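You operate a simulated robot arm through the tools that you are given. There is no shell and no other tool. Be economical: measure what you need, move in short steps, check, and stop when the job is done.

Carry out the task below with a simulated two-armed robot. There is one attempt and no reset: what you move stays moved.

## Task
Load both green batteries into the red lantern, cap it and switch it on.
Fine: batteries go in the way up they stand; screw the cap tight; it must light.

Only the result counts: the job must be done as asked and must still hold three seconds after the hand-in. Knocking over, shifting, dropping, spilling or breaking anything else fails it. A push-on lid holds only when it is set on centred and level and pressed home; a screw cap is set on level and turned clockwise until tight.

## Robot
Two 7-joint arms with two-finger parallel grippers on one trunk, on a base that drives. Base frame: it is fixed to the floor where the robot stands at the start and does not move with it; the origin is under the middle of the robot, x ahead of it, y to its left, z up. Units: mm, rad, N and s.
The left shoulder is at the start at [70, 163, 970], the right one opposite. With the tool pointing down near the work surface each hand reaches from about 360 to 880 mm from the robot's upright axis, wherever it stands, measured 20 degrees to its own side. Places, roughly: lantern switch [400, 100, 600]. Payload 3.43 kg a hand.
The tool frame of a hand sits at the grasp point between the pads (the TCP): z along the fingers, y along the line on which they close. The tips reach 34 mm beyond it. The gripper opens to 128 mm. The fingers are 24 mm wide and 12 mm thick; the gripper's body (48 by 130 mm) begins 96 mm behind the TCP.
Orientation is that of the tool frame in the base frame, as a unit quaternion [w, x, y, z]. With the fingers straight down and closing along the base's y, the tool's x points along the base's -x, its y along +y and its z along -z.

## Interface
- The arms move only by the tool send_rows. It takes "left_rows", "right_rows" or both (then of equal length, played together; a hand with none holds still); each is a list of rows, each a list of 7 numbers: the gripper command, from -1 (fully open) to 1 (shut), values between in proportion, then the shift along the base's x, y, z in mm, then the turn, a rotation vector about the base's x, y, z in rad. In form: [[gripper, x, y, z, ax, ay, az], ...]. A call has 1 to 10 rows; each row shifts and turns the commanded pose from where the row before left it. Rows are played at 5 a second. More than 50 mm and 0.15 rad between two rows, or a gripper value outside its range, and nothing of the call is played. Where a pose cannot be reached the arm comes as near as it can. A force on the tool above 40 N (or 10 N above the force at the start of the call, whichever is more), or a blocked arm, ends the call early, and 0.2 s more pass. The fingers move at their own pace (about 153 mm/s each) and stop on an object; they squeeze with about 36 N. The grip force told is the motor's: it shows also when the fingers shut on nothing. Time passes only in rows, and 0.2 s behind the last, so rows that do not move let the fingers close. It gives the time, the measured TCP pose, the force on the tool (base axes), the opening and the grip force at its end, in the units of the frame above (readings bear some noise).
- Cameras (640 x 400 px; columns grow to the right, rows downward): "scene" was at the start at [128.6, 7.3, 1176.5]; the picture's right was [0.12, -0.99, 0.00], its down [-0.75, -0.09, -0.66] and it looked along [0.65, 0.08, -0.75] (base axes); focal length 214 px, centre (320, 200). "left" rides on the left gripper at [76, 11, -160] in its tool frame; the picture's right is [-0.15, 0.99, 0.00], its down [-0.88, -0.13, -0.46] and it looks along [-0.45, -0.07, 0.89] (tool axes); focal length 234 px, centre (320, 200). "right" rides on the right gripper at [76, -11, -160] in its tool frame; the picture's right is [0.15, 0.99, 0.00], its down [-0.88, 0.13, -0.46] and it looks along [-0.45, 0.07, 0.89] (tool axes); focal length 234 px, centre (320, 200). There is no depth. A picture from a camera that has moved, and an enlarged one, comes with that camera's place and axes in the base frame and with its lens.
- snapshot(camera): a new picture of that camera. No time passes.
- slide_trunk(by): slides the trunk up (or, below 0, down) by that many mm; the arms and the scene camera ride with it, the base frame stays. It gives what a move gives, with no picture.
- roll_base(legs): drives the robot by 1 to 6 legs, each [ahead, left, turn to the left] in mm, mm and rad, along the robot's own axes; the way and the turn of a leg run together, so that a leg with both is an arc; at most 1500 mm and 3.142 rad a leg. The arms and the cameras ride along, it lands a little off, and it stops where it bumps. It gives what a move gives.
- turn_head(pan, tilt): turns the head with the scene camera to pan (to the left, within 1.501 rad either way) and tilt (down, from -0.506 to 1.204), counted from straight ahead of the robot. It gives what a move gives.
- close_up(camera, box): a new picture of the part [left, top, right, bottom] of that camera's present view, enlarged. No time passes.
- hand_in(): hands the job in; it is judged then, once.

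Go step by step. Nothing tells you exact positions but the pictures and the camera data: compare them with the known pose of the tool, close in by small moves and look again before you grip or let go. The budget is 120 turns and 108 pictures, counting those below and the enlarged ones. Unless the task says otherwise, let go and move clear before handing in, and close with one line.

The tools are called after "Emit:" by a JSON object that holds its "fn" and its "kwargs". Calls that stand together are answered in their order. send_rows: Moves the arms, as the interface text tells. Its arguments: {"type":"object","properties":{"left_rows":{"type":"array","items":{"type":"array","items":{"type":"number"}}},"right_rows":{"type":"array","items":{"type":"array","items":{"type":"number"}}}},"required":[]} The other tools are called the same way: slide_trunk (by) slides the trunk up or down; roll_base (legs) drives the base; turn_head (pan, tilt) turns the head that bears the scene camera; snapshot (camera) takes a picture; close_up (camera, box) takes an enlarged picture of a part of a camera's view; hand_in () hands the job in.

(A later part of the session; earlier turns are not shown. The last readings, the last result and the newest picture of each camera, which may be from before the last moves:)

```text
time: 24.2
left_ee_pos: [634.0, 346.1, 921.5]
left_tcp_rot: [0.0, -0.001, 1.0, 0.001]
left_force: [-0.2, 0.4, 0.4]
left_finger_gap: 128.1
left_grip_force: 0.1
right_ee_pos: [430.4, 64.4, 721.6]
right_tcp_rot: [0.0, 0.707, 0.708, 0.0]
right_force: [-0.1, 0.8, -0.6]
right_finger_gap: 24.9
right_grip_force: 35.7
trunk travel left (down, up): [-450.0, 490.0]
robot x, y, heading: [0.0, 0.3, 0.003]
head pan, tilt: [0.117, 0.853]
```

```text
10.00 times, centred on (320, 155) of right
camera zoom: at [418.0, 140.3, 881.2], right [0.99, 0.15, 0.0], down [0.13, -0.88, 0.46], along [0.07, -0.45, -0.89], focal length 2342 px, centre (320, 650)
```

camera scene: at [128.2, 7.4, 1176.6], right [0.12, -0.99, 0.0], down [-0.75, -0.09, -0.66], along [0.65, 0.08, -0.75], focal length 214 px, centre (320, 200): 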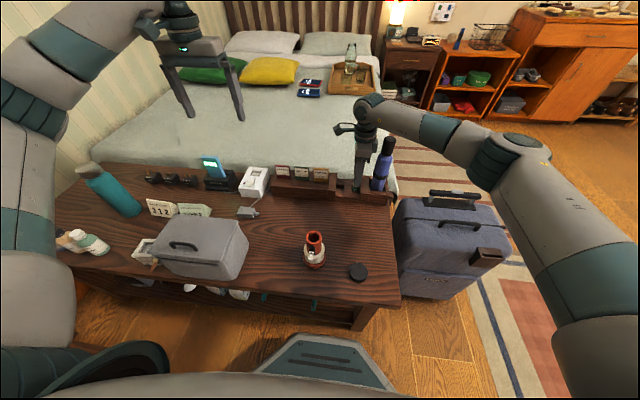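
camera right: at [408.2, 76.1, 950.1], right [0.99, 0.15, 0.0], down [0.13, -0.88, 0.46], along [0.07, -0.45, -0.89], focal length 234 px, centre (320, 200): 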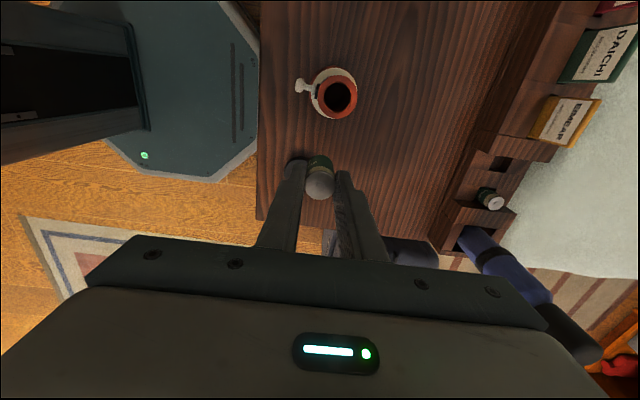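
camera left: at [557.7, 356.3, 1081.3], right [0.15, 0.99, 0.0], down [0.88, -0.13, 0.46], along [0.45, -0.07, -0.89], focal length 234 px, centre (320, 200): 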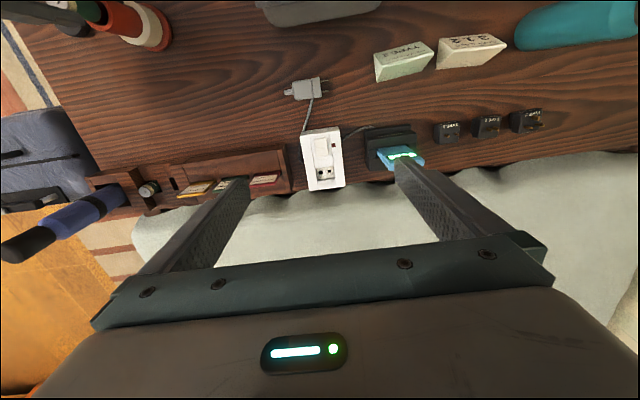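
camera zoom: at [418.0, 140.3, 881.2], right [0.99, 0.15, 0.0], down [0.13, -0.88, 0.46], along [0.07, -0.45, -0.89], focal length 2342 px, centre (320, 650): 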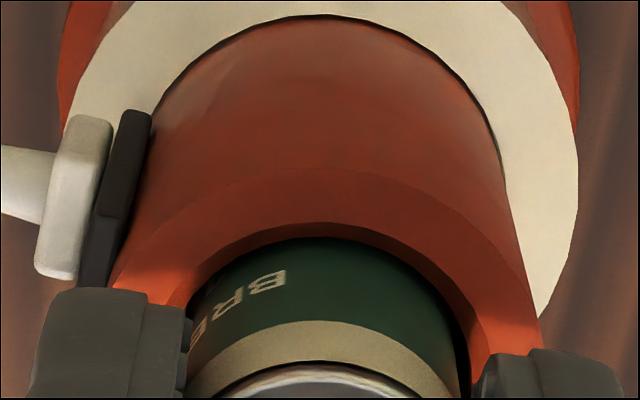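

It is entering with no force. I nudge it to centre, lower to the rim and release.

Emit:
{"fn": "send_rows", "kwargs": {"right_rows": [[1, 0.5, -0.9, -3, 0, 0, 0], [1, 0, 0, -4, 0, 0, 0], [1, 0, 0, -4, 0, 0, 0], [1, 0, 0, 0, 0, 0, 0], [0.4, 0, 0, 0, 0, 0, 0], [0.4, 0, 0, 0, 0, 0, 0], [0.4, 0, 0, 0, 0, 0, 0], [0.4, 0, 0, 30, 0, 0, 0], [0.4, 0, 0, 40, 0, 0, 0]]}}

Emit:
{"fn": "close_up", "kwargs": {"camera": "right", "box": [240, 80, 400, 180]}}

Emit:
{"fn": "close_up", "kwargs": {"camera": "scene", "box": [280, 215, 376, 275]}}

```text
time: 26.2
left_ee_pos: [633.9, 344.9, 921.5]
left_tcp_rot: [0.0, -0.001, 1.0, 0.0]
left_force: [0.5, 0.4, 1.4]
left_finger_gap: 127.9
left_grip_force: 0.1
right_ee_pos: [431.0, 62.8, 780.0]
right_tcp_rot: [0.0, 0.707, 0.708, 0.0]
right_force: [0.1, -0.5, 0.0]
right_finger_gap: 38.7
right_grip_force: 0.1
trunk travel left (down, up): [-450.0, 490.0]
robot x, y, heading: [-0.2, 2.9, 0.003]
head pan, tilt: [0.117, 0.853]
```

```text
4.00 times, centred on (320, 130) of right
camera zoom: at [418.5, 139.5, 940.0], right [0.99, 0.15, 0.0], down [0.13, -0.88, 0.46], along [0.07, -0.45, -0.89], focal length 937 px, centre (320, 480)
```

zoom: 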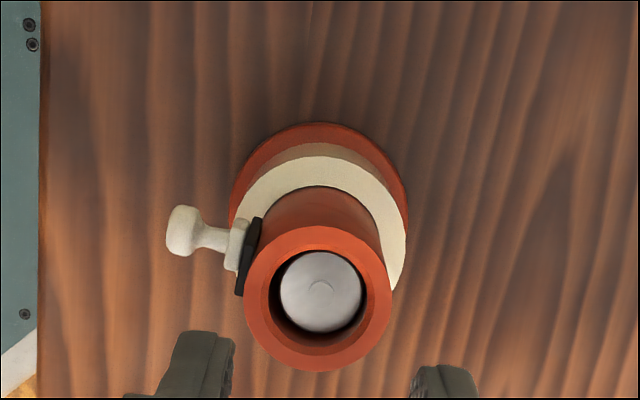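

```text
6.67 times, centred on (328, 245) of scene
camera zoom: at [128.2, 7.5, 1176.5], right [0.12, -0.99, 0.0], down [-0.75, -0.09, -0.66], along [0.65, 0.08, -0.75], focal length 1430 px, centre (267, -100)
```

zoom: 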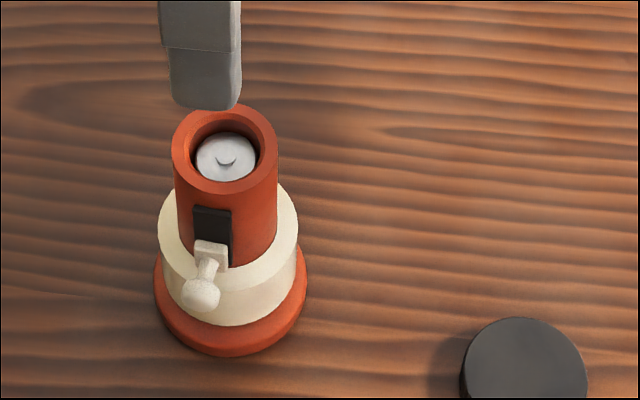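

Both batteries are in. Next is the black cap near (393, -73): I move above it and wind the wrist counter-clockwise on the way, to have clockwise travel in hand for screwing.

Emit:
{"fn": "send_rows", "kwargs": {"right_rows": [[0.2, -3.8, -13.6, 4, 0, 0, 0.15], [0, -3.8, -13.6, 4, 0, 0, 0.15], [-0.2, -3.8, -13.6, 0, 0, 0, 0.15], [-0.4, -3.8, -13.6, 0, 0, 0, 0.15], [-0.4, -3.8, -13.6, 0, 0, 0, 0.15], [-0.4, -3.8, -13.6, 0, 0, 0, 0.15], [-0.4, -3.8, -13.6, 0, 0, 0, 0.15], [-0.4, -3.8, -13.6, 0, 0, 0, 0.15], [-0.4, -3.8, -13.6, 0, 0, 0, 0.15], [-0.4, -3.8, -13.6, 0, 0, 0, 0.15]]}}

Emit:
{"fn": "send_rows", "kwargs": {"right_rows": [[-0.4, 0, 0, 0, 0, 0, 0.15], [-0.4, 0, 0, 0, 0, 0, 0.15], [-0.4, 0, 0, 0, 0, 0, 0.15], [-0.4, 0, 0, 0, 0, 0, 0.15], [-0.4, 0, 0, 0, 0, 0, 0.15], [-0.4, 0, 0, 0, 0, 0, 0.15], [-0.4, 0, 0, 0, 0, 0, 0.15], [-0.4, 0, 0, 0, 0, 0, 0.15], [-0.4, 0, 0, 0, 0, 0, 0.15], [-0.4, 0, 0, 0, 0, 0, 0.15]]}}

Emit:
{"fn": "snapshot", "kwargs": {"camera": "right"}}

Emit:
{"fn": "snapshot", "kwargs": {"camera": "scene"}}

```text
time: 28.4
left_ee_pos: [634.3, 345.1, 920.7]
left_tcp_rot: [-0.001, -0.001, 1.0, 0.0]
left_force: [0.2, -0.3, 0.4]
left_finger_gap: 128.2
left_grip_force: 0.0
right_ee_pos: [392.3, -74.0, 788.0]
right_tcp_rot: [0.0, 0.034, 0.999, 0.0]
right_force: [-0.1, -0.3, 0.2]
right_finger_gap: 89.7
right_grip_force: 0.0
trunk travel left (down, up): [-450.0, 490.0]
robot x, y, heading: [1.1, -0.4, -0.003]
head pan, tilt: [0.117, 0.853]
```

```text
time: 30.6
left_ee_pos: [635.1, 345.8, 921.8]
left_tcp_rot: [0.0, -0.001, 1.0, 0.0]
left_force: [0.7, 0.0, 0.5]
left_finger_gap: 128.2
left_grip_force: 0.0
right_ee_pos: [392.4, -72.9, 789.6]
right_tcp_rot: [0.0, -0.656, 0.755, 0.0]
right_force: [0.6, 0.6, -0.1]
right_finger_gap: 89.4
right_grip_force: 0.0
trunk travel left (down, up): [-450.0, 490.0]
robot x, y, heading: [-0.2, 1.8, 0.004]
head pan, tilt: [0.117, 0.853]
```

```text
65 pictures are left
camera right: at [392.5, -149.2, 948.4], right [-1.0, -0.01, 0.0], down [-0.01, 0.89, 0.46], along [0.0, 0.46, -0.89], focal length 234 px, centre (320, 200)
```

right: 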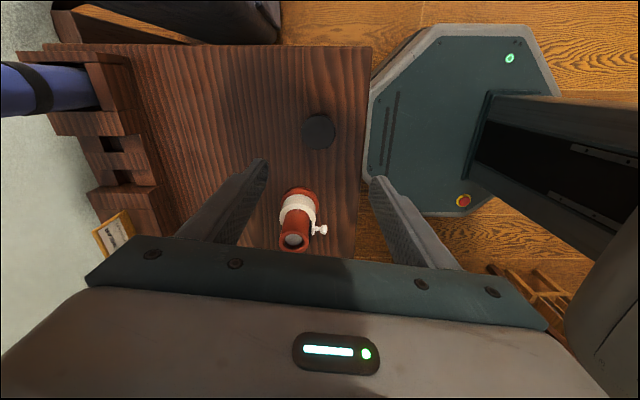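

```text
64 pictures are left
camera scene: at [128.6, 7.4, 1176.5], right [0.12, -0.99, 0.0], down [-0.75, -0.09, -0.66], along [0.65, 0.08, -0.75], focal length 214 px, centre (320, 200)
```

scene: 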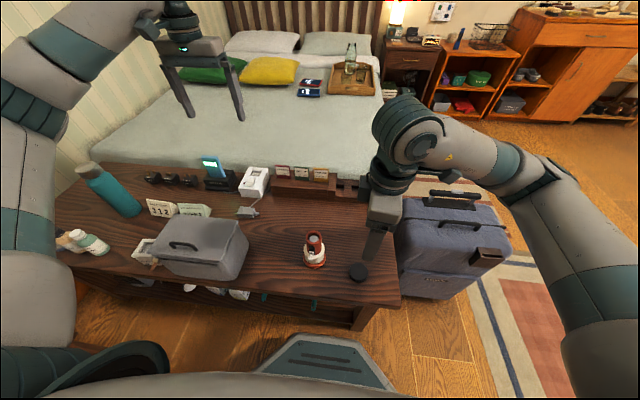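

The cap is below the hand. I enlarge it in both views for its exact centre and height.

Emit:
{"fn": "close_up", "kwargs": {"camera": "right", "box": [288, 112, 352, 152]}}

Emit:
{"fn": "close_up", "kwargs": {"camera": "scene", "box": [326, 252, 390, 292]}}

```text
10.00 times, centred on (320, 132) of right
camera zoom: at [392.5, -149.2, 948.4], right [-1.0, -0.01, 0.0], down [-0.01, 0.89, 0.46], along [0.0, 0.46, -0.89], focal length 2342 px, centre (320, 880)
```

zoom: 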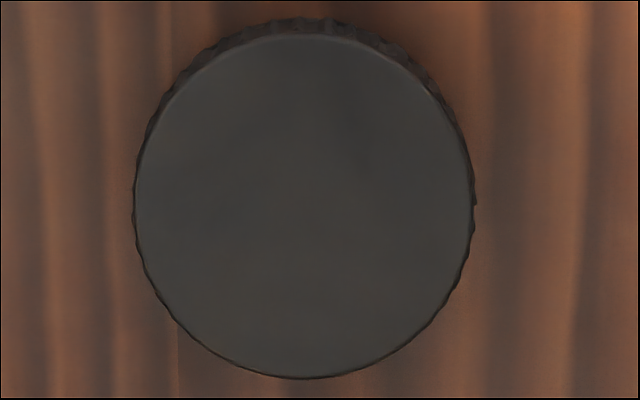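

```text
10.00 times, centred on (358, 272) of scene
camera zoom: at [128.6, 7.4, 1176.5], right [0.12, -0.99, 0.0], down [-0.75, -0.09, -0.66], along [0.65, 0.08, -0.75], focal length 2145 px, centre (-60, -520)
```

zoom: 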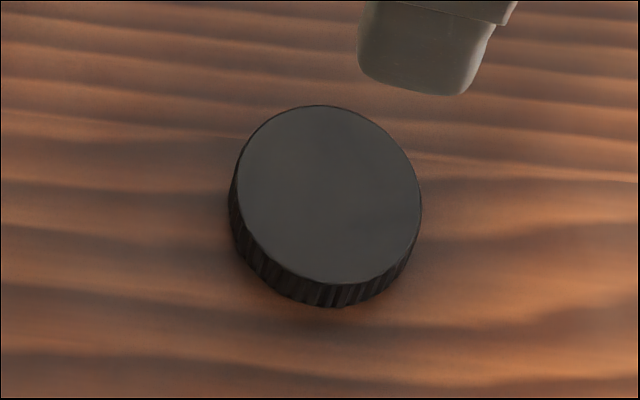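

The cap is about 54 mm wide, centred near (395.5, -73.5), its top near z 566. I descend above it and look.

Emit:
{"fn": "send_rows", "kwargs": {"right_rows": [[-0.4, 2.2, -1, -40, 0, 0, 0], [-0.4, 0, 0, -45, 0, 0, 0], [-0.4, 0, 0, -45, 0, 0, 0], [-0.4, 0, 0, -30, 0, 0, 0], [-0.4, 0, 0, 0, 0, 0, 0]]}}

Emit:
{"fn": "snapshot", "kwargs": {"camera": "right"}}

Emit:
{"fn": "close_up", "kwargs": {"camera": "scene", "box": [310, 232, 406, 292]}}

```text
time: 31.8
left_ee_pos: [634.4, 346.2, 921.2]
left_tcp_rot: [0.0, -0.001, 1.0, 0.0]
left_force: [0.1, 0.4, -0.4]
left_finger_gap: 128.0
left_grip_force: 0.1
right_ee_pos: [394.5, -74.8, 627.2]
right_tcp_rot: [-0.001, -0.655, 0.756, 0.0]
right_force: [0.4, 0.4, -0.6]
right_finger_gap: 89.7
right_grip_force: 0.1
trunk travel left (down, up): [-450.0, 490.0]
robot x, y, heading: [4.3, 1.8, -0.001]
head pan, tilt: [0.117, 0.853]
```

```text
61 pictures are left
camera right: at [394.6, -150.6, 787.3], right [-1.0, 0.0, 0.0], down [0.0, 0.89, 0.46], along [0.0, 0.46, -0.89], focal length 234 px, centre (320, 200)
```

right: 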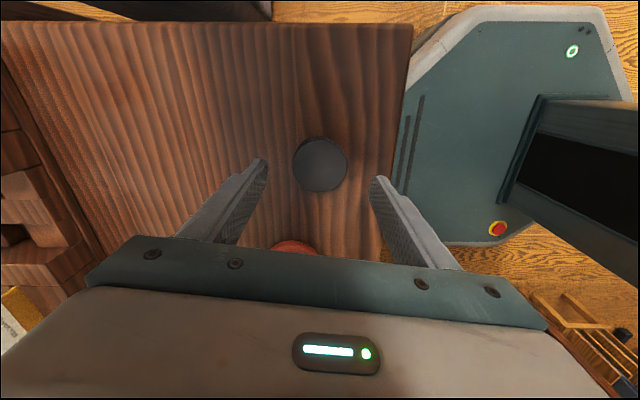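

```text
6.67 times, centred on (358, 262) of scene
camera zoom: at [128.6, 7.4, 1176.5], right [0.12, -0.99, 0.0], down [-0.75, -0.09, -0.66], along [0.65, 0.08, -0.75], focal length 1430 px, centre (67, -213)
```

zoom: 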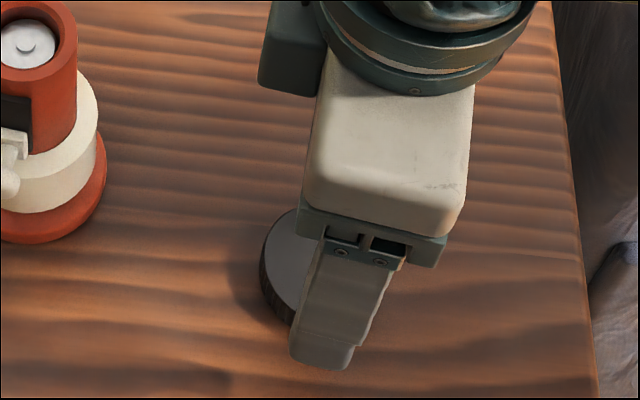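

The cap is centred between the fingers. I lower around it and close.

Emit:
{"fn": "send_rows", "kwargs": {"right_rows": [[-0.4, 0, 0.4, -20, 0, 0, 0], [-0.4, 0, 0, -12, 0, 0, 0], [-0.4, 0, 0, -5, 0, 0, 0], [-0.4, 0, 0, 0, 0, 0, 0]]}}

Emit:
{"fn": "close_up", "kwargs": {"camera": "right", "box": [240, 110, 400, 210]}}

Emit:
{"fn": "close_up", "kwargs": {"camera": "scene", "box": [310, 242, 406, 302]}}

```text
time: 32.8
left_ee_pos: [634.2, 345.0, 920.6]
left_tcp_rot: [0.0, -0.001, 1.0, 0.0]
left_force: [0.7, 0.4, 0.3]
left_finger_gap: 127.9
left_grip_force: 0.1
right_ee_pos: [393.9, -73.3, 591.3]
right_tcp_rot: [0.0, -0.656, 0.755, 0.0]
right_force: [0.1, 0.1, -1.1]
right_finger_gap: 89.6
right_grip_force: 0.0
trunk travel left (down, up): [-450.0, 490.0]
robot x, y, heading: [0.3, 1.6, 0.001]
head pan, tilt: [0.117, 0.853]
```

```text
4.00 times, centred on (320, 160) of right
camera zoom: at [394.6, -149.7, 751.1], right [-1.0, 0.0, 0.0], down [0.0, 0.89, 0.46], along [0.0, 0.46, -0.89], focal length 937 px, centre (320, 360)
```

zoom: 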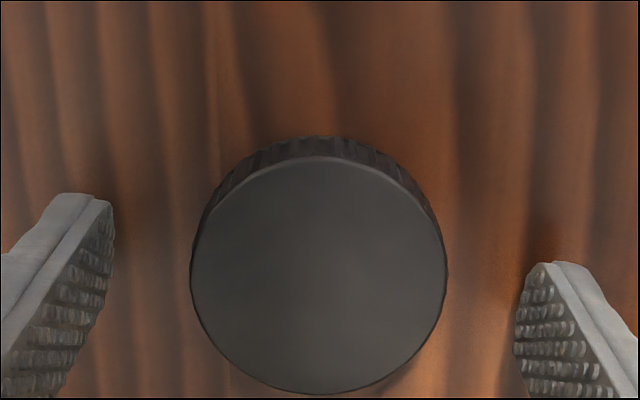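

```text
6.67 times, centred on (358, 272) of scene
camera zoom: at [128.6, 7.4, 1176.5], right [0.12, -0.99, 0.0], down [-0.75, -0.09, -0.66], along [0.65, 0.08, -0.75], focal length 1430 px, centre (67, -280)
```

zoom: 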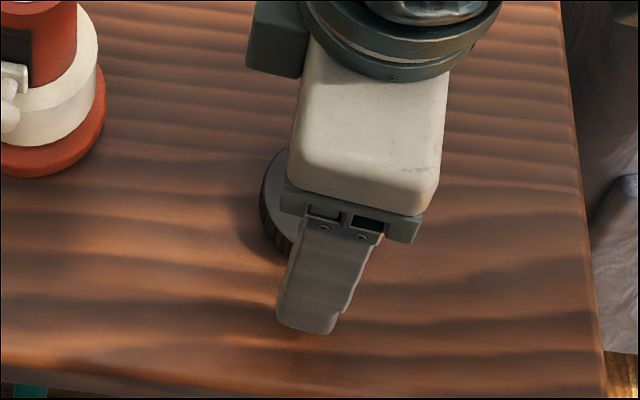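

Aligned. I lower 2 mm, close and lift a little.

Emit:
{"fn": "send_rows", "kwargs": {"right_rows": [[-0.4, 0, -0.4, -2, 0, 0, 0], [0, 0, 0, 0, 0, 0, 0], [0.4, 0, 0, 0, 0, 0, 0], [0.8, 0, 0, 0, 0, 0, 0], [0.8, 0, 0, 0, 0, 0, 0], [0.8, 0, 0, 10, 0, 0, 0], [0.8, 0, 0, 40, 0, 0, 0], [0.8, 0, 0, 50, 0, 0, 0], [0.8, 0, 0, 50, 0, 0, 0], [0.8, 0, 0, 20, 0, 0, 0]]}}

Emit:
{"fn": "close_up", "kwargs": {"camera": "right", "box": [240, 110, 400, 210]}}

Emit:
{"fn": "close_up", "kwargs": {"camera": "scene", "box": [280, 202, 408, 282]}}

```text
time: 35.0
left_ee_pos: [632.8, 344.8, 921.0]
left_tcp_rot: [0.0, -0.002, 1.0, 0.0]
left_force: [-0.2, -0.6, 0.7]
left_finger_gap: 127.8
left_grip_force: 0.1
right_ee_pos: [394.7, -73.5, 759.8]
right_tcp_rot: [0.001, -0.655, 0.755, 0.0]
right_force: [-1.1, -0.7, -0.4]
right_finger_gap: 53.7
right_grip_force: 36.4
trunk travel left (down, up): [-450.0, 490.0]
robot x, y, heading: [-2.2, -1.1, 0.001]
head pan, tilt: [0.117, 0.853]
```

```text
4.00 times, centred on (320, 160) of right
camera zoom: at [394.0, -150.2, 919.2], right [-1.0, 0.0, 0.0], down [0.0, 0.89, 0.46], along [0.0, 0.46, -0.89], focal length 937 px, centre (320, 360)
```

zoom: 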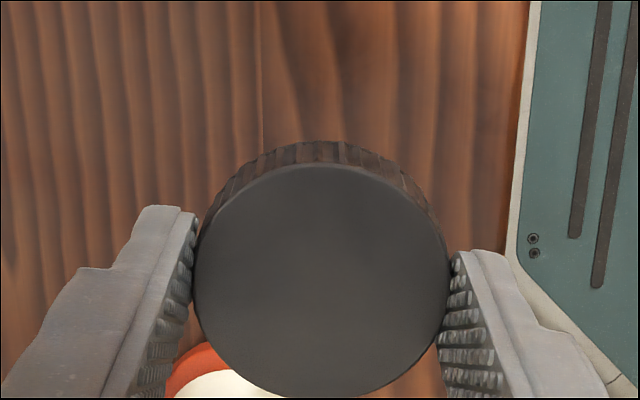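

```text
5.00 times, centred on (344, 242) of scene
camera zoom: at [128.6, 7.4, 1176.4], right [0.12, -0.99, 0.0], down [-0.75, -0.09, -0.66], along [0.65, 0.08, -0.75], focal length 1072 px, centre (200, -10)
```

zoom: 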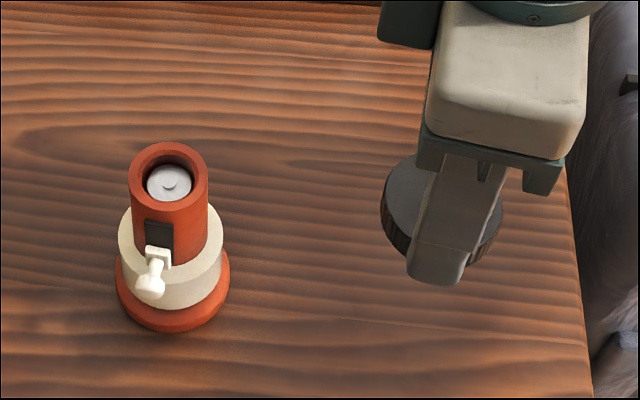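

The cap is held level. I carry it over the lantern, whose axis I take at (431.2, 62.5), about 20 mm above the rim.

Emit:
{"fn": "send_rows", "kwargs": {"right_rows": [[0.8, 8.9, 34, 0, 0, 0, 0], [0.8, 8.9, 34, 0, 0, 0, 0], [0.8, 8.9, 34, 0, 0, 0, 0], [0.8, 9, 34, 0, 0, 0, 0], [0.8, 0, 0, -29, 0, 0, 0], [0.8, 0, 0, 0, 0, 0, 0]]}}

Emit:
{"fn": "close_up", "kwargs": {"camera": "right", "box": [240, 90, 400, 190]}}

Emit:
{"fn": "close_up", "kwargs": {"camera": "scene", "box": [280, 205, 360, 255]}}

```text
time: 36.4
left_ee_pos: [633.8, 345.9, 920.4]
left_tcp_rot: [0.0, -0.001, 1.0, 0.0]
left_force: [0.9, 0.1, 0.7]
left_finger_gap: 128.0
left_grip_force: 0.0
right_ee_pos: [430.5, 63.0, 730.3]
right_tcp_rot: [0.0, -0.655, 0.756, 0.0]
right_force: [0.0, 0.7, -0.8]
right_finger_gap: 54.0
right_grip_force: 36.0
trunk travel left (down, up): [-450.0, 490.0]
robot x, y, heading: [-2.6, 2.4, -0.001]
head pan, tilt: [0.117, 0.853]
```

```text
4.00 times, centred on (320, 140) of right
camera zoom: at [430.4, -13.3, 889.9], right [-1.0, -0.01, 0.0], down [0.0, 0.89, 0.46], along [0.0, 0.46, -0.89], focal length 937 px, centre (320, 440)
```

zoom: 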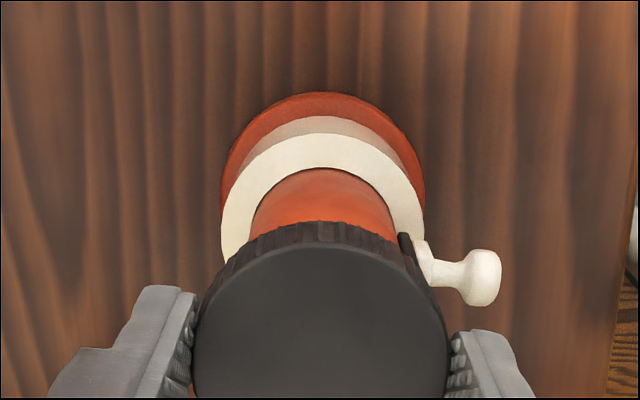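

```text
8.00 times, centred on (320, 230) of scene
camera zoom: at [128.4, 7.8, 1176.5], right [0.12, -0.99, 0.0], down [-0.75, -0.09, -0.66], along [0.65, 0.08, -0.75], focal length 1716 px, centre (320, -40)
```

zoom: 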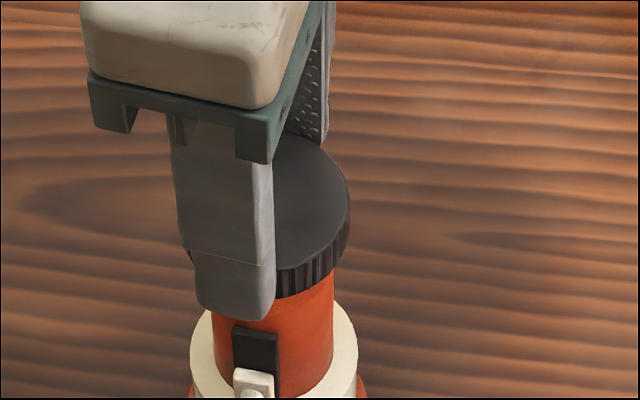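

The cap is within 1 mm of the lantern's axis. I correct by (-0.8, +0.7) and lower towards contact.

Emit:
{"fn": "send_rows", "kwargs": {"right_rows": [[0.8, -0.8, 0.7, -8, 0, 0, 0], [0.8, 0, 0, -8, 0, 0, 0], [0.8, 0, 0, -3, 0, 0, 0], [0.8, 0, 0, -2, 0, 0, 0], [0.8, 0, 0, -2, 0, 0, 0], [0.8, 0, 0, 0, 0, 0, 0]]}}

Emit:
{"fn": "close_up", "kwargs": {"camera": "scene", "box": [280, 205, 360, 255]}}

```text
time: 37.8
left_ee_pos: [632.7, 345.2, 920.6]
left_tcp_rot: [0.0, -0.002, 1.0, 0.0]
left_force: [-0.5, 0.1, 0.1]
left_finger_gap: 128.1
left_grip_force: 0.1
right_ee_pos: [428.9, 61.9, 707.1]
right_tcp_rot: [-0.001, -0.655, 0.756, 0.001]
right_force: [0.3, 0.0, -0.8]
right_finger_gap: 53.5
right_grip_force: 35.8
trunk travel left (down, up): [-450.0, 490.0]
robot x, y, heading: [1.7, 0.7, 0.001]
head pan, tilt: [0.117, 0.853]
```

```text
8.00 times, centred on (320, 230) of scene
camera zoom: at [128.6, 7.4, 1176.4], right [0.12, -0.99, 0.0], down [-0.75, -0.09, -0.66], along [0.65, 0.08, -0.75], focal length 1716 px, centre (320, -40)
```

zoom: 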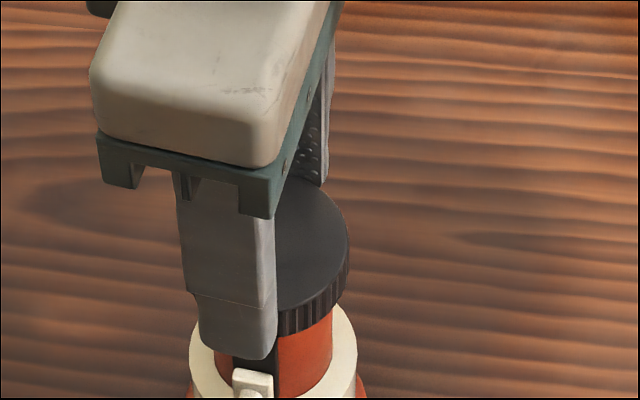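

No contact yet. I continue in 1 mm steps.

Emit:
{"fn": "send_rows", "kwargs": {"right_rows": [[0.8, 0, 0, -1, 0, 0, 0], [0.8, 0, 0, -1, 0, 0, 0], [0.8, 0, 0, -1, 0, 0, 0], [0.8, 0, 0, -1, 0, 0, 0], [0.8, 0, 0, 0, 0, 0, 0]]}}

Emit:
{"fn": "close_up", "kwargs": {"camera": "right", "box": [240, 90, 400, 190]}}

```text
time: 39.0
left_ee_pos: [633.6, 346.8, 921.1]
left_tcp_rot: [0.001, 0.0, 1.0, 0.0]
left_force: [-0.9, -0.1, -0.6]
left_finger_gap: 128.1
left_grip_force: 0.1
right_ee_pos: [428.8, 63.7, 703.1]
right_tcp_rot: [0.0, -0.655, 0.755, 0.0]
right_force: [0.2, -0.2, -0.2]
right_finger_gap: 53.3
right_grip_force: 35.6
trunk travel left (down, up): [-450.0, 490.0]
robot x, y, heading: [-1.1, -0.1, -0.003]
head pan, tilt: [0.117, 0.853]
```

```text
4.00 times, centred on (320, 140) of right
camera zoom: at [429.4, -13.5, 863.2], right [-1.0, 0.0, 0.0], down [0.0, 0.89, 0.46], along [0.0, 0.46, -0.89], focal length 937 px, centre (320, 440)
```

zoom: 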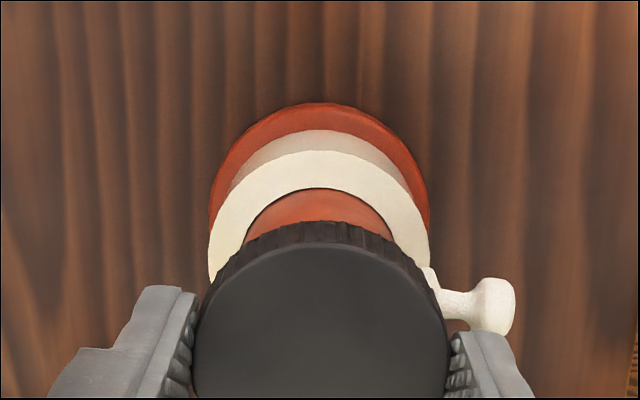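

Still free, the cap now sliding over the tube. I keep going in 1 mm steps.

Emit:
{"fn": "send_rows", "kwargs": {"right_rows": [[0.8, 0, 0, -1, 0, 0, 0], [0.8, 0, 0, -1, 0, 0, 0], [0.8, 0, 0, -1, 0, 0, 0], [0.8, 0, 0, -1, 0, 0, 0], [0.8, 0, 0, 0, 0, 0, 0]]}}

Emit:
{"fn": "close_up", "kwargs": {"camera": "scene", "box": [280, 215, 360, 265]}}

```text
time: 40.2
left_ee_pos: [633.5, 346.2, 921.5]
left_tcp_rot: [0.0, 0.0, 1.0, 0.0]
left_force: [-0.3, -0.1, -0.4]
left_finger_gap: 128.1
left_grip_force: 0.1
right_ee_pos: [429.9, 62.7, 701.3]
right_tcp_rot: [0.001, -0.654, 0.756, -0.001]
right_force: [1.1, -3.4, 9.9]
right_finger_gap: 53.3
right_grip_force: 36.6
trunk travel left (down, up): [-450.0, 490.0]
robot x, y, heading: [-3.7, 0.9, -0.001]
head pan, tilt: [0.117, 0.853]
```

```text
8.00 times, centred on (320, 240) of scene
camera zoom: at [128.1, 7.0, 1176.7], right [0.12, -0.99, 0.0], down [-0.75, -0.09, -0.66], along [0.65, 0.08, -0.75], focal length 1716 px, centre (320, -120)
```

zoom: 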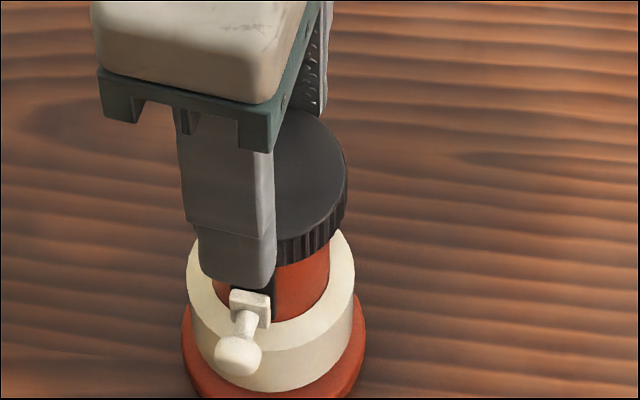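

Contact: about 10 N upward, so the cap rests on the tube's mouth. I start turning clockwise and watch force and height.

Emit:
{"fn": "send_rows", "kwargs": {"right_rows": [[0.8, 0, -0.4, 0, 0, 0, -0.1], [0.8, 0, 0, 0, 0, 0, -0.15], [0.8, 0, 0, 0, 0, 0, -0.15], [0.8, 0, 0, 0, 0, 0, -0.15], [0.8, 0, 0, 0, 0, 0, -0.15], [0.8, 0, 0, 0, 0, 0, -0.15]]}}

Emit:
{"fn": "close_up", "kwargs": {"camera": "scene", "box": [280, 215, 360, 265]}}

```text
time: 41.6
left_ee_pos: [632.9, 344.4, 921.6]
left_tcp_rot: [0.0, -0.002, 1.0, 0.0]
left_force: [-0.4, -0.4, 0.1]
left_finger_gap: 128.3
left_grip_force: 0.2
right_ee_pos: [429.5, 62.3, 700.0]
right_tcp_rot: [0.0, -0.284, 0.959, 0.0]
right_force: [3.7, 0.9, 10.1]
right_finger_gap: 53.4
right_grip_force: 36.0
trunk travel left (down, up): [-450.0, 490.0]
robot x, y, heading: [-0.2, 1.8, -0.002]
head pan, tilt: [0.117, 0.853]
```

```text
8.00 times, centred on (320, 240) of scene
camera zoom: at [128.3, 7.4, 1176.5], right [0.12, -0.99, 0.0], down [-0.75, -0.09, -0.66], along [0.65, 0.08, -0.75], focal length 1716 px, centre (320, -120)
```

zoom: 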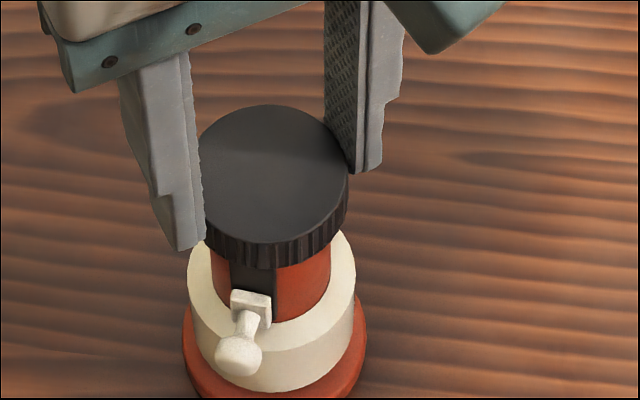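

It turns without dragging the lantern. I go on turning, easing the sideways force, with a slight downward follow.

Emit:
{"fn": "send_rows", "kwargs": {"right_rows": [[0.8, 0.4, 0, -0.1, 0, 0, -0.15], [0.8, 0, 0, -0.1, 0, 0, -0.15], [0.8, 0, 0, -0.1, 0, 0, -0.15], [0.8, 0, 0, -0.1, 0, 0, -0.15], [0.8, 0, 0, -0.1, 0, 0, -0.15], [0.8, 0, 0, -0.1, 0, 0, -0.15], [0.8, 0, 0, -0.1, 0, 0, -0.15], [0.8, 0, 0, -0.1, 0, 0, -0.15], [0.8, 0, 0, -0.1, 0, 0, -0.15], [0.8, 0, 0, -0.1, 0, 0, -0.15]]}}

Emit:
{"fn": "close_up", "kwargs": {"camera": "scene", "box": [280, 215, 360, 265]}}

```text
time: 43.8
left_ee_pos: [632.1, 344.1, 920.1]
left_tcp_rot: [0.0, 0.0, 1.0, 0.0]
left_force: [-0.5, -0.3, 0.1]
left_finger_gap: 128.1
left_grip_force: 0.1
right_ee_pos: [429.4, 62.7, 697.6]
right_tcp_rot: [-0.001, 0.446, 0.895, 0.0]
right_force: [-2.4, -1.0, 8.3]
right_finger_gap: 53.2
right_grip_force: 36.3
trunk travel left (down, up): [-450.0, 490.0]
robot x, y, heading: [0.6, 2.9, -0.003]
head pan, tilt: [0.117, 0.853]
```

```text
8.00 times, centred on (320, 240) of scene
camera zoom: at [127.9, 7.2, 1176.6], right [0.12, -0.99, 0.0], down [-0.75, -0.09, -0.66], along [0.65, 0.08, -0.75], focal length 1716 px, centre (320, -120)
```

zoom: 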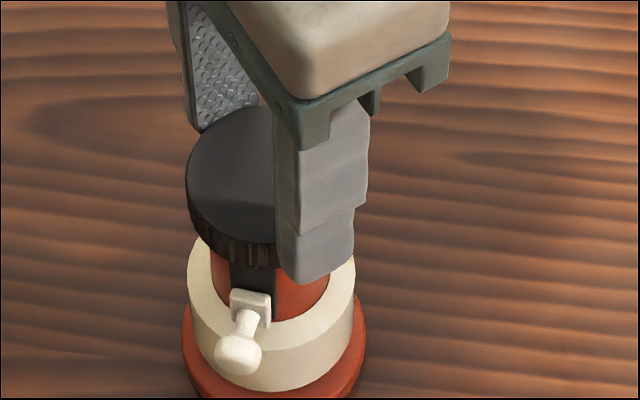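

The cap is descending as it turns, so the thread is engaging. I continue clockwise, keeping light pressure.

Emit:
{"fn": "send_rows", "kwargs": {"right_rows": [[0.8, 0, 0, -0.1, 0, 0, -0.15], [0.8, 0, 0, -0.1, 0, 0, -0.15], [0.8, 0, 0, -0.1, 0, 0, -0.15], [0.8, 0, 0, -0.1, 0, 0, -0.15], [0.8, 0, 0, -0.1, 0, 0, -0.15], [0.8, 0, 0, 0, 0, 0, -0.15], [0.8, 0, 0, 0, 0, 0, -0.15]]}}

```text
time: 45.4
left_ee_pos: [633.7, 344.8, 921.3]
left_tcp_rot: [-0.001, 0.0, 1.0, 0.0]
left_force: [0.0, 0.2, -0.5]
left_finger_gap: 128.0
left_grip_force: 0.0
right_ee_pos: [430.0, 61.6, 698.3]
right_tcp_rot: [0.0, 0.834, 0.552, 0.0]
right_force: [1.8, -1.8, 3.7]
right_finger_gap: 53.4
right_grip_force: 36.1
trunk travel left (down, up): [-450.0, 490.0]
robot x, y, heading: [0.3, -0.6, -0.003]
head pan, tilt: [0.117, 0.853]
```

The upward force is falling, so the thread pulls the cap down. The wrist still has travel, so I keep turning.

Emit:
{"fn": "send_rows", "kwargs": {"right_rows": [[0.8, 0, 0, -0.1, 0, 0, -0.15], [0.8, 0, 0, -0.1, 0, 0, -0.15], [0.8, 0, 0, -0.1, 0, 0, -0.15], [0.8, 0, 0, -0.1, 0, 0, -0.15]]}}

Emit:
{"fn": "snapshot", "kwargs": {"camera": "scene"}}

```text
time: 46.4
left_ee_pos: [634.2, 344.8, 921.3]
left_tcp_rot: [0.0, 0.0, 1.0, 0.001]
left_force: [-0.4, 0.1, 0.4]
left_finger_gap: 127.8
left_grip_force: 0.0
right_ee_pos: [430.8, 63.3, 697.7]
right_tcp_rot: [0.0, 0.96, 0.282, 0.0]
right_force: [0.3, 1.1, 2.2]
right_finger_gap: 53.0
right_grip_force: 36.1
trunk travel left (down, up): [-450.0, 490.0]
robot x, y, heading: [-0.8, -2.0, 0.002]
head pan, tilt: [0.117, 0.853]
```

```text
48 pictures are left
camera scene: at [128.5, 7.6, 1176.5], right [0.12, -0.99, 0.0], down [-0.75, -0.09, -0.66], along [0.65, 0.08, -0.75], focal length 214 px, centre (320, 200)
```

scene: 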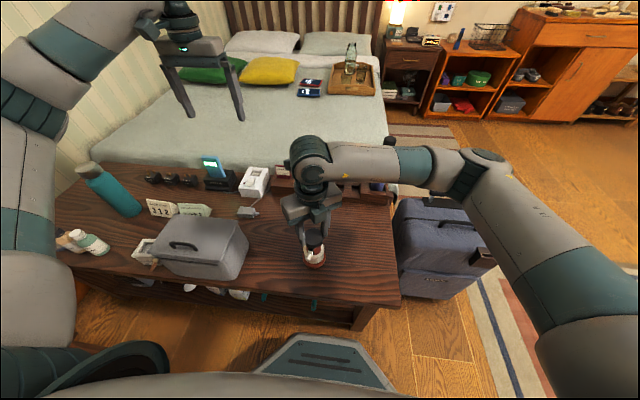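

I've turned about 4 rad. I open around the cap, wind the wrist back counter-clockwise and take a new grip.

Emit:
{"fn": "send_rows", "kwargs": {"right_rows": [[-0.15, 0, 0, 0, 0, 0, 0], [-0.15, 0, 0, 0, 0, 0, 0], [-0.15, 0, 0, 0, 0, 0, 0.15], [-0.15, 0, 0, 0, 0, 0, 0.15], [-0.15, 0, 0, 0, 0, 0, 0.15], [-0.15, 0, 0, 0, 0, 0, 0.15], [-0.15, 0, 0, 0, 0, 0, 0.15], [-0.15, 0, 0, 0, 0, 0, 0.15], [-0.15, 0, 0, 0, 0, 0, 0.15], [-0.15, 0, 0, 0, 0, 0, 0.15]]}}

Emit:
{"fn": "send_rows", "kwargs": {"right_rows": [[-0.15, 0, 0, 0, 0, 0, 0.15], [-0.15, 0, 0, 0, 0, 0, 0.15], [-0.15, 0, 0, 0, 0, 0, 0.15], [-0.15, 0, 0, 0, 0, 0, 0.15], [-0.15, 0, 0, 0, 0, 0, 0.15], [-0.15, 0, 0, 0, 0, 0, 0.15], [-0.15, 0, 0, 0, 0, 0, 0.15], [-0.15, 0, 0, 0, 0, 0, 0.15], [-0.15, 0, 0, 0, 0, 0, 0.15], [-0.15, 0, 0, 0, 0, 0, 0.15]]}}

Emit:
{"fn": "send_rows", "kwargs": {"right_rows": [[-0.15, 0, 0, 0, 0, 0, 0.15], [-0.15, 0, 0, 0, 0, 0, 0.15], [-0.15, 0, 0, 0, 0, 0, 0.15], [-0.15, 0, 0, 0, 0, 0, 0.15], [-0.15, 0, 0, 0, 0, 0, 0.15], [-0.15, 0, 0, 0, 0, 0, 0.15], [-0.15, 0, 0, 0, 0, 0, 0.15], [-0.15, 0, 0, 0, 0, 0, 0.15], [-0.15, 0, 0, 0, 0, 0, 0.15], [-0.15, 0, 0, 0, 0, 0, 0.15]]}}

Emit:
{"fn": "close_up", "kwargs": {"camera": "scene", "box": [280, 215, 360, 265]}}

Emit:
{"fn": "close_up", "kwargs": {"camera": "right", "box": [240, 90, 400, 190]}}

```text
time: 48.6
left_ee_pos: [633.8, 344.6, 920.7]
left_tcp_rot: [0.001, -0.001, 1.0, 0.0]
left_force: [-0.3, 0.6, -0.1]
left_finger_gap: 127.9
left_grip_force: 0.1
right_ee_pos: [430.1, 63.0, 698.0]
right_tcp_rot: [0.0, 0.631, 0.776, 0.0]
right_force: [0.4, 0.8, -0.2]
right_finger_gap: 73.5
right_grip_force: 0.1
trunk travel left (down, up): [-450.0, 490.0]
robot x, y, heading: [-0.4, -3.3, -0.0]
head pan, tilt: [0.117, 0.853]
```

```text
time: 50.8
left_ee_pos: [633.9, 345.9, 921.4]
left_tcp_rot: [0.0, -0.001, 1.0, 0.0]
left_force: [0.3, -1.1, 0.0]
left_finger_gap: 127.8
left_grip_force: 0.0
right_ee_pos: [429.8, 62.9, 697.5]
right_tcp_rot: [0.0, -0.066, 0.998, 0.0]
right_force: [-0.1, 0.3, 0.3]
right_finger_gap: 73.8
right_grip_force: 0.1
trunk travel left (down, up): [-450.0, 490.0]
robot x, y, heading: [-1.1, -1.2, -0.003]
head pan, tilt: [0.117, 0.853]
```

```text
time: 53.0
left_ee_pos: [633.1, 344.3, 921.1]
left_tcp_rot: [0.0, -0.001, 1.0, 0.0]
left_force: [-0.2, 0.5, 0.5]
left_finger_gap: 128.0
left_grip_force: 0.0
right_ee_pos: [429.7, 61.8, 697.8]
right_tcp_rot: [0.001, 0.728, -0.686, 0.0]
right_force: [-0.3, -0.7, 0.7]
right_finger_gap: 73.5
right_grip_force: 0.0
trunk travel left (down, up): [-450.0, 490.0]
robot x, y, heading: [4.0, -2.6, -0.004]
head pan, tilt: [0.117, 0.853]
```

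```text
8.00 times, centred on (320, 240) of scene
camera zoom: at [128.6, 7.4, 1176.5], right [0.12, -0.99, 0.0], down [-0.75, -0.09, -0.66], along [0.65, 0.08, -0.75], focal length 1716 px, centre (320, -120)
```

zoom: 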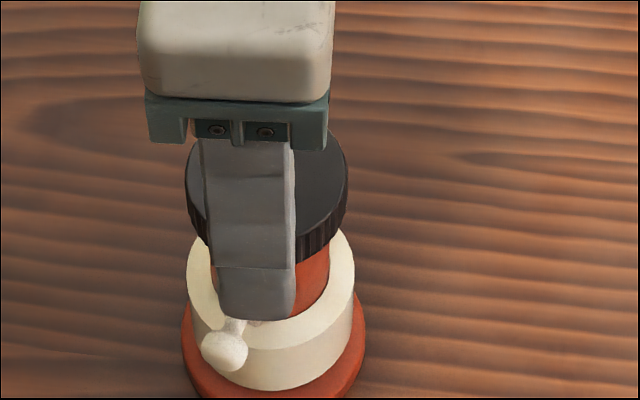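

```text
4.00 times, centred on (320, 140) of right
camera zoom: at [445.1, -12.2, 857.5], right [-0.98, -0.21, 0.0], down [-0.18, 0.87, 0.46], along [-0.09, 0.45, -0.89], focal length 937 px, centre (320, 440)
```

zoom: 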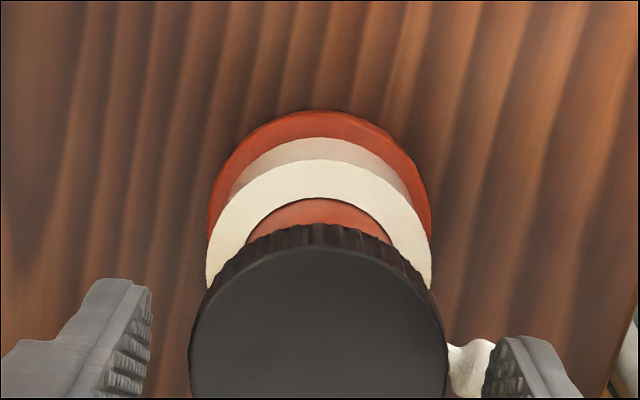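

The lantern's lever seems slightly rotated, so the cap may be getting stiff. I re-grip and turn a bit more, comparing the lever's position.

Emit:
{"fn": "send_rows", "kwargs": {"right_rows": [[0.3, 0, 0, 0, 0, 0, 0], [0.8, 0, 0, 0, 0, 0, 0], [0.8, 0, 0, 0, 0, 0, 0], [0.8, 0, 0, 0, 0, 0, 0], [0.8, 0, 0, -0.1, 0, 0, -0.15], [0.8, 0, 0, -0.1, 0, 0, -0.15], [0.8, 0, 0, -0.1, 0, 0, -0.15], [0.8, 0, 0, -0.1, 0, 0, -0.15], [0.8, 0, 0, -0.1, 0, 0, -0.15], [0.8, 0, 0, -0.1, 0, 0, -0.15]]}}

Emit:
{"fn": "close_up", "kwargs": {"camera": "scene", "box": [280, 215, 360, 265]}}

```text
time: 55.2
left_ee_pos: [633.4, 344.8, 920.7]
left_tcp_rot: [0.0, -0.001, 1.0, -0.001]
left_force: [-0.4, 0.5, 0.2]
left_finger_gap: 127.9
left_grip_force: 0.0
right_ee_pos: [430.0, 62.7, 697.6]
right_tcp_rot: [0.0, -0.356, 0.935, 0.0]
right_force: [-0.8, 0.3, 0.1]
right_finger_gap: 54.7
right_grip_force: 35.7
trunk travel left (down, up): [-450.0, 490.0]
robot x, y, heading: [0.4, -1.5, -0.003]
head pan, tilt: [0.117, 0.853]
```

```text
8.00 times, centred on (320, 240) of scene
camera zoom: at [128.5, 7.4, 1176.5], right [0.12, -0.99, 0.0], down [-0.75, -0.09, -0.66], along [0.65, 0.08, -0.75], focal length 1716 px, centre (320, -120)
```

zoom: 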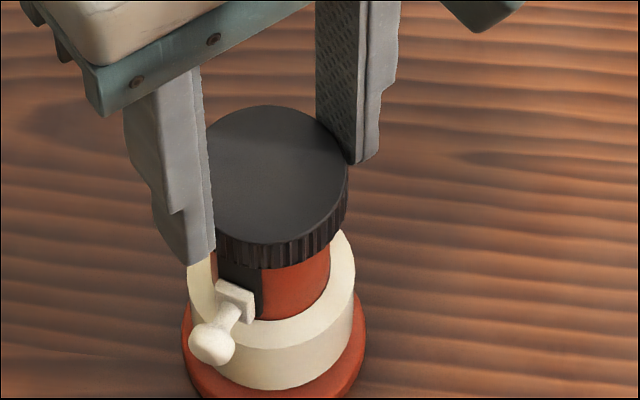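

The lantern is now creeping round with the cap. I press down harder for friction at its base and turn further, then compare.

Emit:
{"fn": "send_rows", "kwargs": {"right_rows": [[0.8, 0, 0, -1, 0, 0, 0], [0.8, 0, 0, -1, 0, 0, 0], [0.8, 0, 0, -0.5, 0, 0, 0], [0.8, 0, 0, 0, 0, 0, 0]]}}

Emit:
{"fn": "send_rows", "kwargs": {"right_rows": [[0.8, 0, 0, 0, 0, 0, -0.15], [0.8, 0, 0, 0, 0, 0, -0.15], [0.8, 0, 0, 0, 0, 0, -0.15], [0.8, 0, 0, 0, 0, 0, -0.15]]}}

Emit:
{"fn": "close_up", "kwargs": {"camera": "scene", "box": [280, 215, 360, 265]}}

```text
time: 56.2
left_ee_pos: [632.7, 344.5, 921.5]
left_tcp_rot: [0.001, -0.001, 1.0, 0.001]
left_force: [-0.2, -0.3, 0.2]
left_finger_gap: 127.8
left_grip_force: 0.1
right_ee_pos: [429.7, 62.6, 696.0]
right_tcp_rot: [0.002, -0.356, 0.934, 0.0]
right_force: [1.0, -0.6, 25.5]
right_finger_gap: 54.6
right_grip_force: 36.2
trunk travel left (down, up): [-450.0, 490.0]
robot x, y, heading: [0.0, 1.1, -0.0]
head pan, tilt: [0.117, 0.853]
```

```text
time: 57.2
left_ee_pos: [634.1, 345.5, 920.9]
left_tcp_rot: [0.0, -0.001, 1.0, 0.0]
left_force: [0.2, 0.0, -0.5]
left_finger_gap: 128.1
left_grip_force: 0.1
right_ee_pos: [430.1, 63.4, 694.1]
right_tcp_rot: [0.0, -0.064, 0.998, 0.0]
right_force: [-0.3, 1.0, 6.6]
right_finger_gap: 53.3
right_grip_force: 36.1
trunk travel left (down, up): [-450.0, 490.0]
robot x, y, heading: [-1.6, -1.2, -0.001]
head pan, tilt: [0.117, 0.853]
```

```text
8.00 times, centred on (320, 240) of scene
camera zoom: at [128.1, 7.4, 1176.4], right [0.12, -0.99, 0.0], down [-0.75, -0.09, -0.66], along [0.65, 0.08, -0.75], focal length 1716 px, centre (320, -120)
```

zoom: 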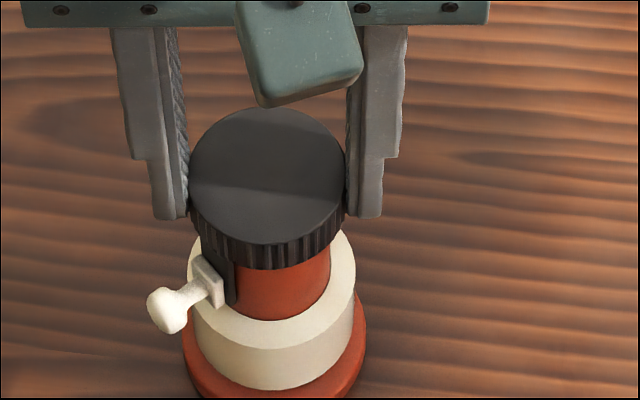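

The lantern turns along with the cap, so I need the left hand to hold its body. First I use that drag to bring the lever round to face +y, where it will sit between the left hand's fingers.

Emit:
{"fn": "send_rows", "kwargs": {"right_rows": [[0.8, 0, 0, 0, 0, 0, -0.15], [0.8, 0, 0, 0, 0, 0, -0.15], [0.8, 0, 0, 0, 0, 0, -0.15], [0.8, 0, 0, 0, 0, 0, -0.15], [0.8, 0, 0, 0, 0, 0, 0]]}}

Emit:
{"fn": "close_up", "kwargs": {"camera": "scene", "box": [280, 215, 360, 265]}}

```text
time: 58.4
left_ee_pos: [632.6, 345.2, 920.5]
left_tcp_rot: [0.0, -0.001, 1.0, 0.0]
left_force: [-0.4, 0.0, 0.6]
left_finger_gap: 128.0
left_grip_force: 0.1
right_ee_pos: [428.8, 63.2, 694.2]
right_tcp_rot: [0.0, 0.235, 0.972, 0.0]
right_force: [-0.8, 0.2, 2.5]
right_finger_gap: 52.8
right_grip_force: 36.0
trunk travel left (down, up): [-450.0, 490.0]
robot x, y, heading: [-2.4, -3.2, 0.007]
head pan, tilt: [0.117, 0.853]
```

```text
8.00 times, centred on (320, 240) of scene
camera zoom: at [128.5, 7.4, 1176.5], right [0.12, -0.99, 0.0], down [-0.75, -0.09, -0.66], along [0.65, 0.08, -0.75], focal length 1716 px, centre (320, -120)
```

zoom: 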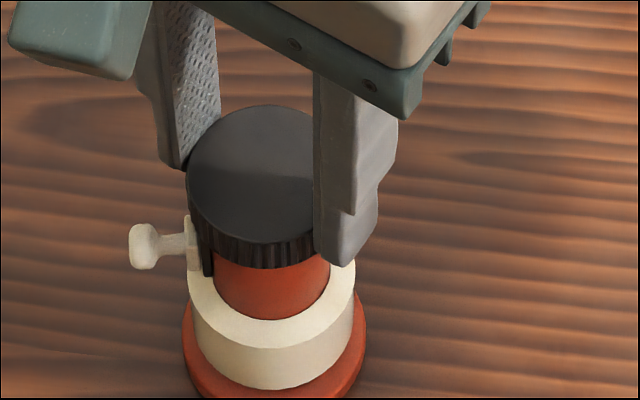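

The lever now points to +y. I bring the left hand round to close along x, then tilt it 45° so that it approaches the white collar from the left, above the grey box.

Emit:
{"fn": "send_rows", "kwargs": {"left_rows": [[-0.4, -20, -6, -4, 0, 0, -0.15], [-0.4, -20, -6, -4, 0, 0, -0.15], [-0.4, -20, -6, -4, 0, 0, -0.15], [-0.4, -20, -6, -4, 0, 0, -0.15], [-0.4, -20, -6, -4, 0, 0, -0.15], [-0.4, -20, -6, -4, 0, 0, -0.15], [-0.4, -20, -6, -4, 0, 0, -0.15], [-0.4, -20, -6, -4, 0, 0, -0.15], [-0.4, -20, -6, -4, 0, 0, -0.15], [-0.4, -22, -6, -4, 0, 0, -0.15]]}}

Emit:
{"fn": "send_rows", "kwargs": {"left_rows": [[-0.4, 0, 0, 0, 0, 0, -0.0708], [-0.4, 0, 0, 0, -0.1309, 0, 0], [-0.4, 0, 0, 0, -0.1309, 0, 0], [-0.4, 0, 0, 0, -0.1309, 0, 0], [-0.4, 0, 0, 0, -0.1309, 0, 0], [-0.4, 0, 0, 0, -0.1309, 0, 0], [-0.4, 0, 0, 0, -0.1309, 0, 0], [-0.4, 0, 0, 0, 0, 0, 0]]}}

Emit:
{"fn": "snapshot", "kwargs": {"camera": "scene"}}

Emit:
{"fn": "snapshot", "kwargs": {"camera": "left"}}

```text
time: 60.6
left_ee_pos: [431.8, 287.0, 880.9]
left_tcp_rot: [0.0, 0.682, 0.731, 0.0]
left_force: [-0.6, -0.2, -0.6]
left_finger_gap: 89.5
left_grip_force: 0.0
right_ee_pos: [429.3, 63.0, 694.9]
right_tcp_rot: [0.0, 0.233, 0.972, 0.0]
right_force: [1.3, 0.2, 0.0]
right_finger_gap: 52.7
right_grip_force: 36.0
trunk travel left (down, up): [-450.0, 490.0]
robot x, y, heading: [-1.6, 2.7, -0.0]
head pan, tilt: [0.117, 0.853]
```

```text
time: 62.4
left_ee_pos: [431.7, 284.4, 880.8]
left_tcp_rot: [0.271, 0.653, 0.653, -0.271]
left_force: [0.0, -0.4, 0.1]
left_finger_gap: 89.7
left_grip_force: 0.0
right_ee_pos: [430.1, 63.7, 694.0]
right_tcp_rot: [0.0, 0.234, 0.972, 0.0]
right_force: [1.1, -0.1, 0.6]
right_finger_gap: 52.8
right_grip_force: 36.2
trunk travel left (down, up): [-450.0, 490.0]
robot x, y, heading: [-2.2, 0.8, -0.004]
head pan, tilt: [0.117, 0.853]
```

```text
42 pictures are left
camera scene: at [128.5, 7.4, 1176.5], right [0.12, -0.99, 0.0], down [-0.75, -0.09, -0.66], along [0.65, 0.08, -0.75], focal length 214 px, centre (320, 200)
```

scene: 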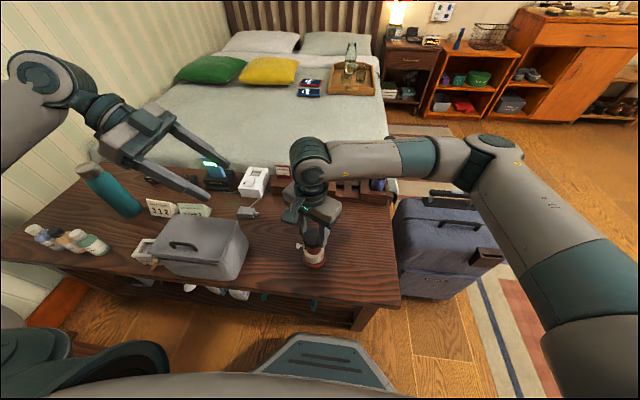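

```text
41 pictures are left
camera left: at [442.5, 451.7, 940.7], right [0.99, -0.1, 0.1], down [-0.13, -0.3, 0.95], along [-0.07, -0.95, -0.31], focal length 234 px, centre (320, 200)
```

left: 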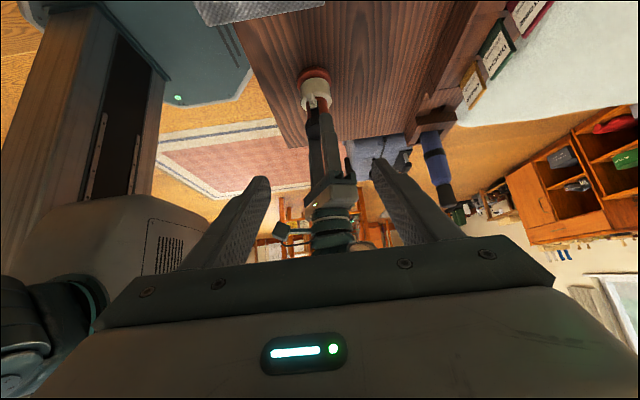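

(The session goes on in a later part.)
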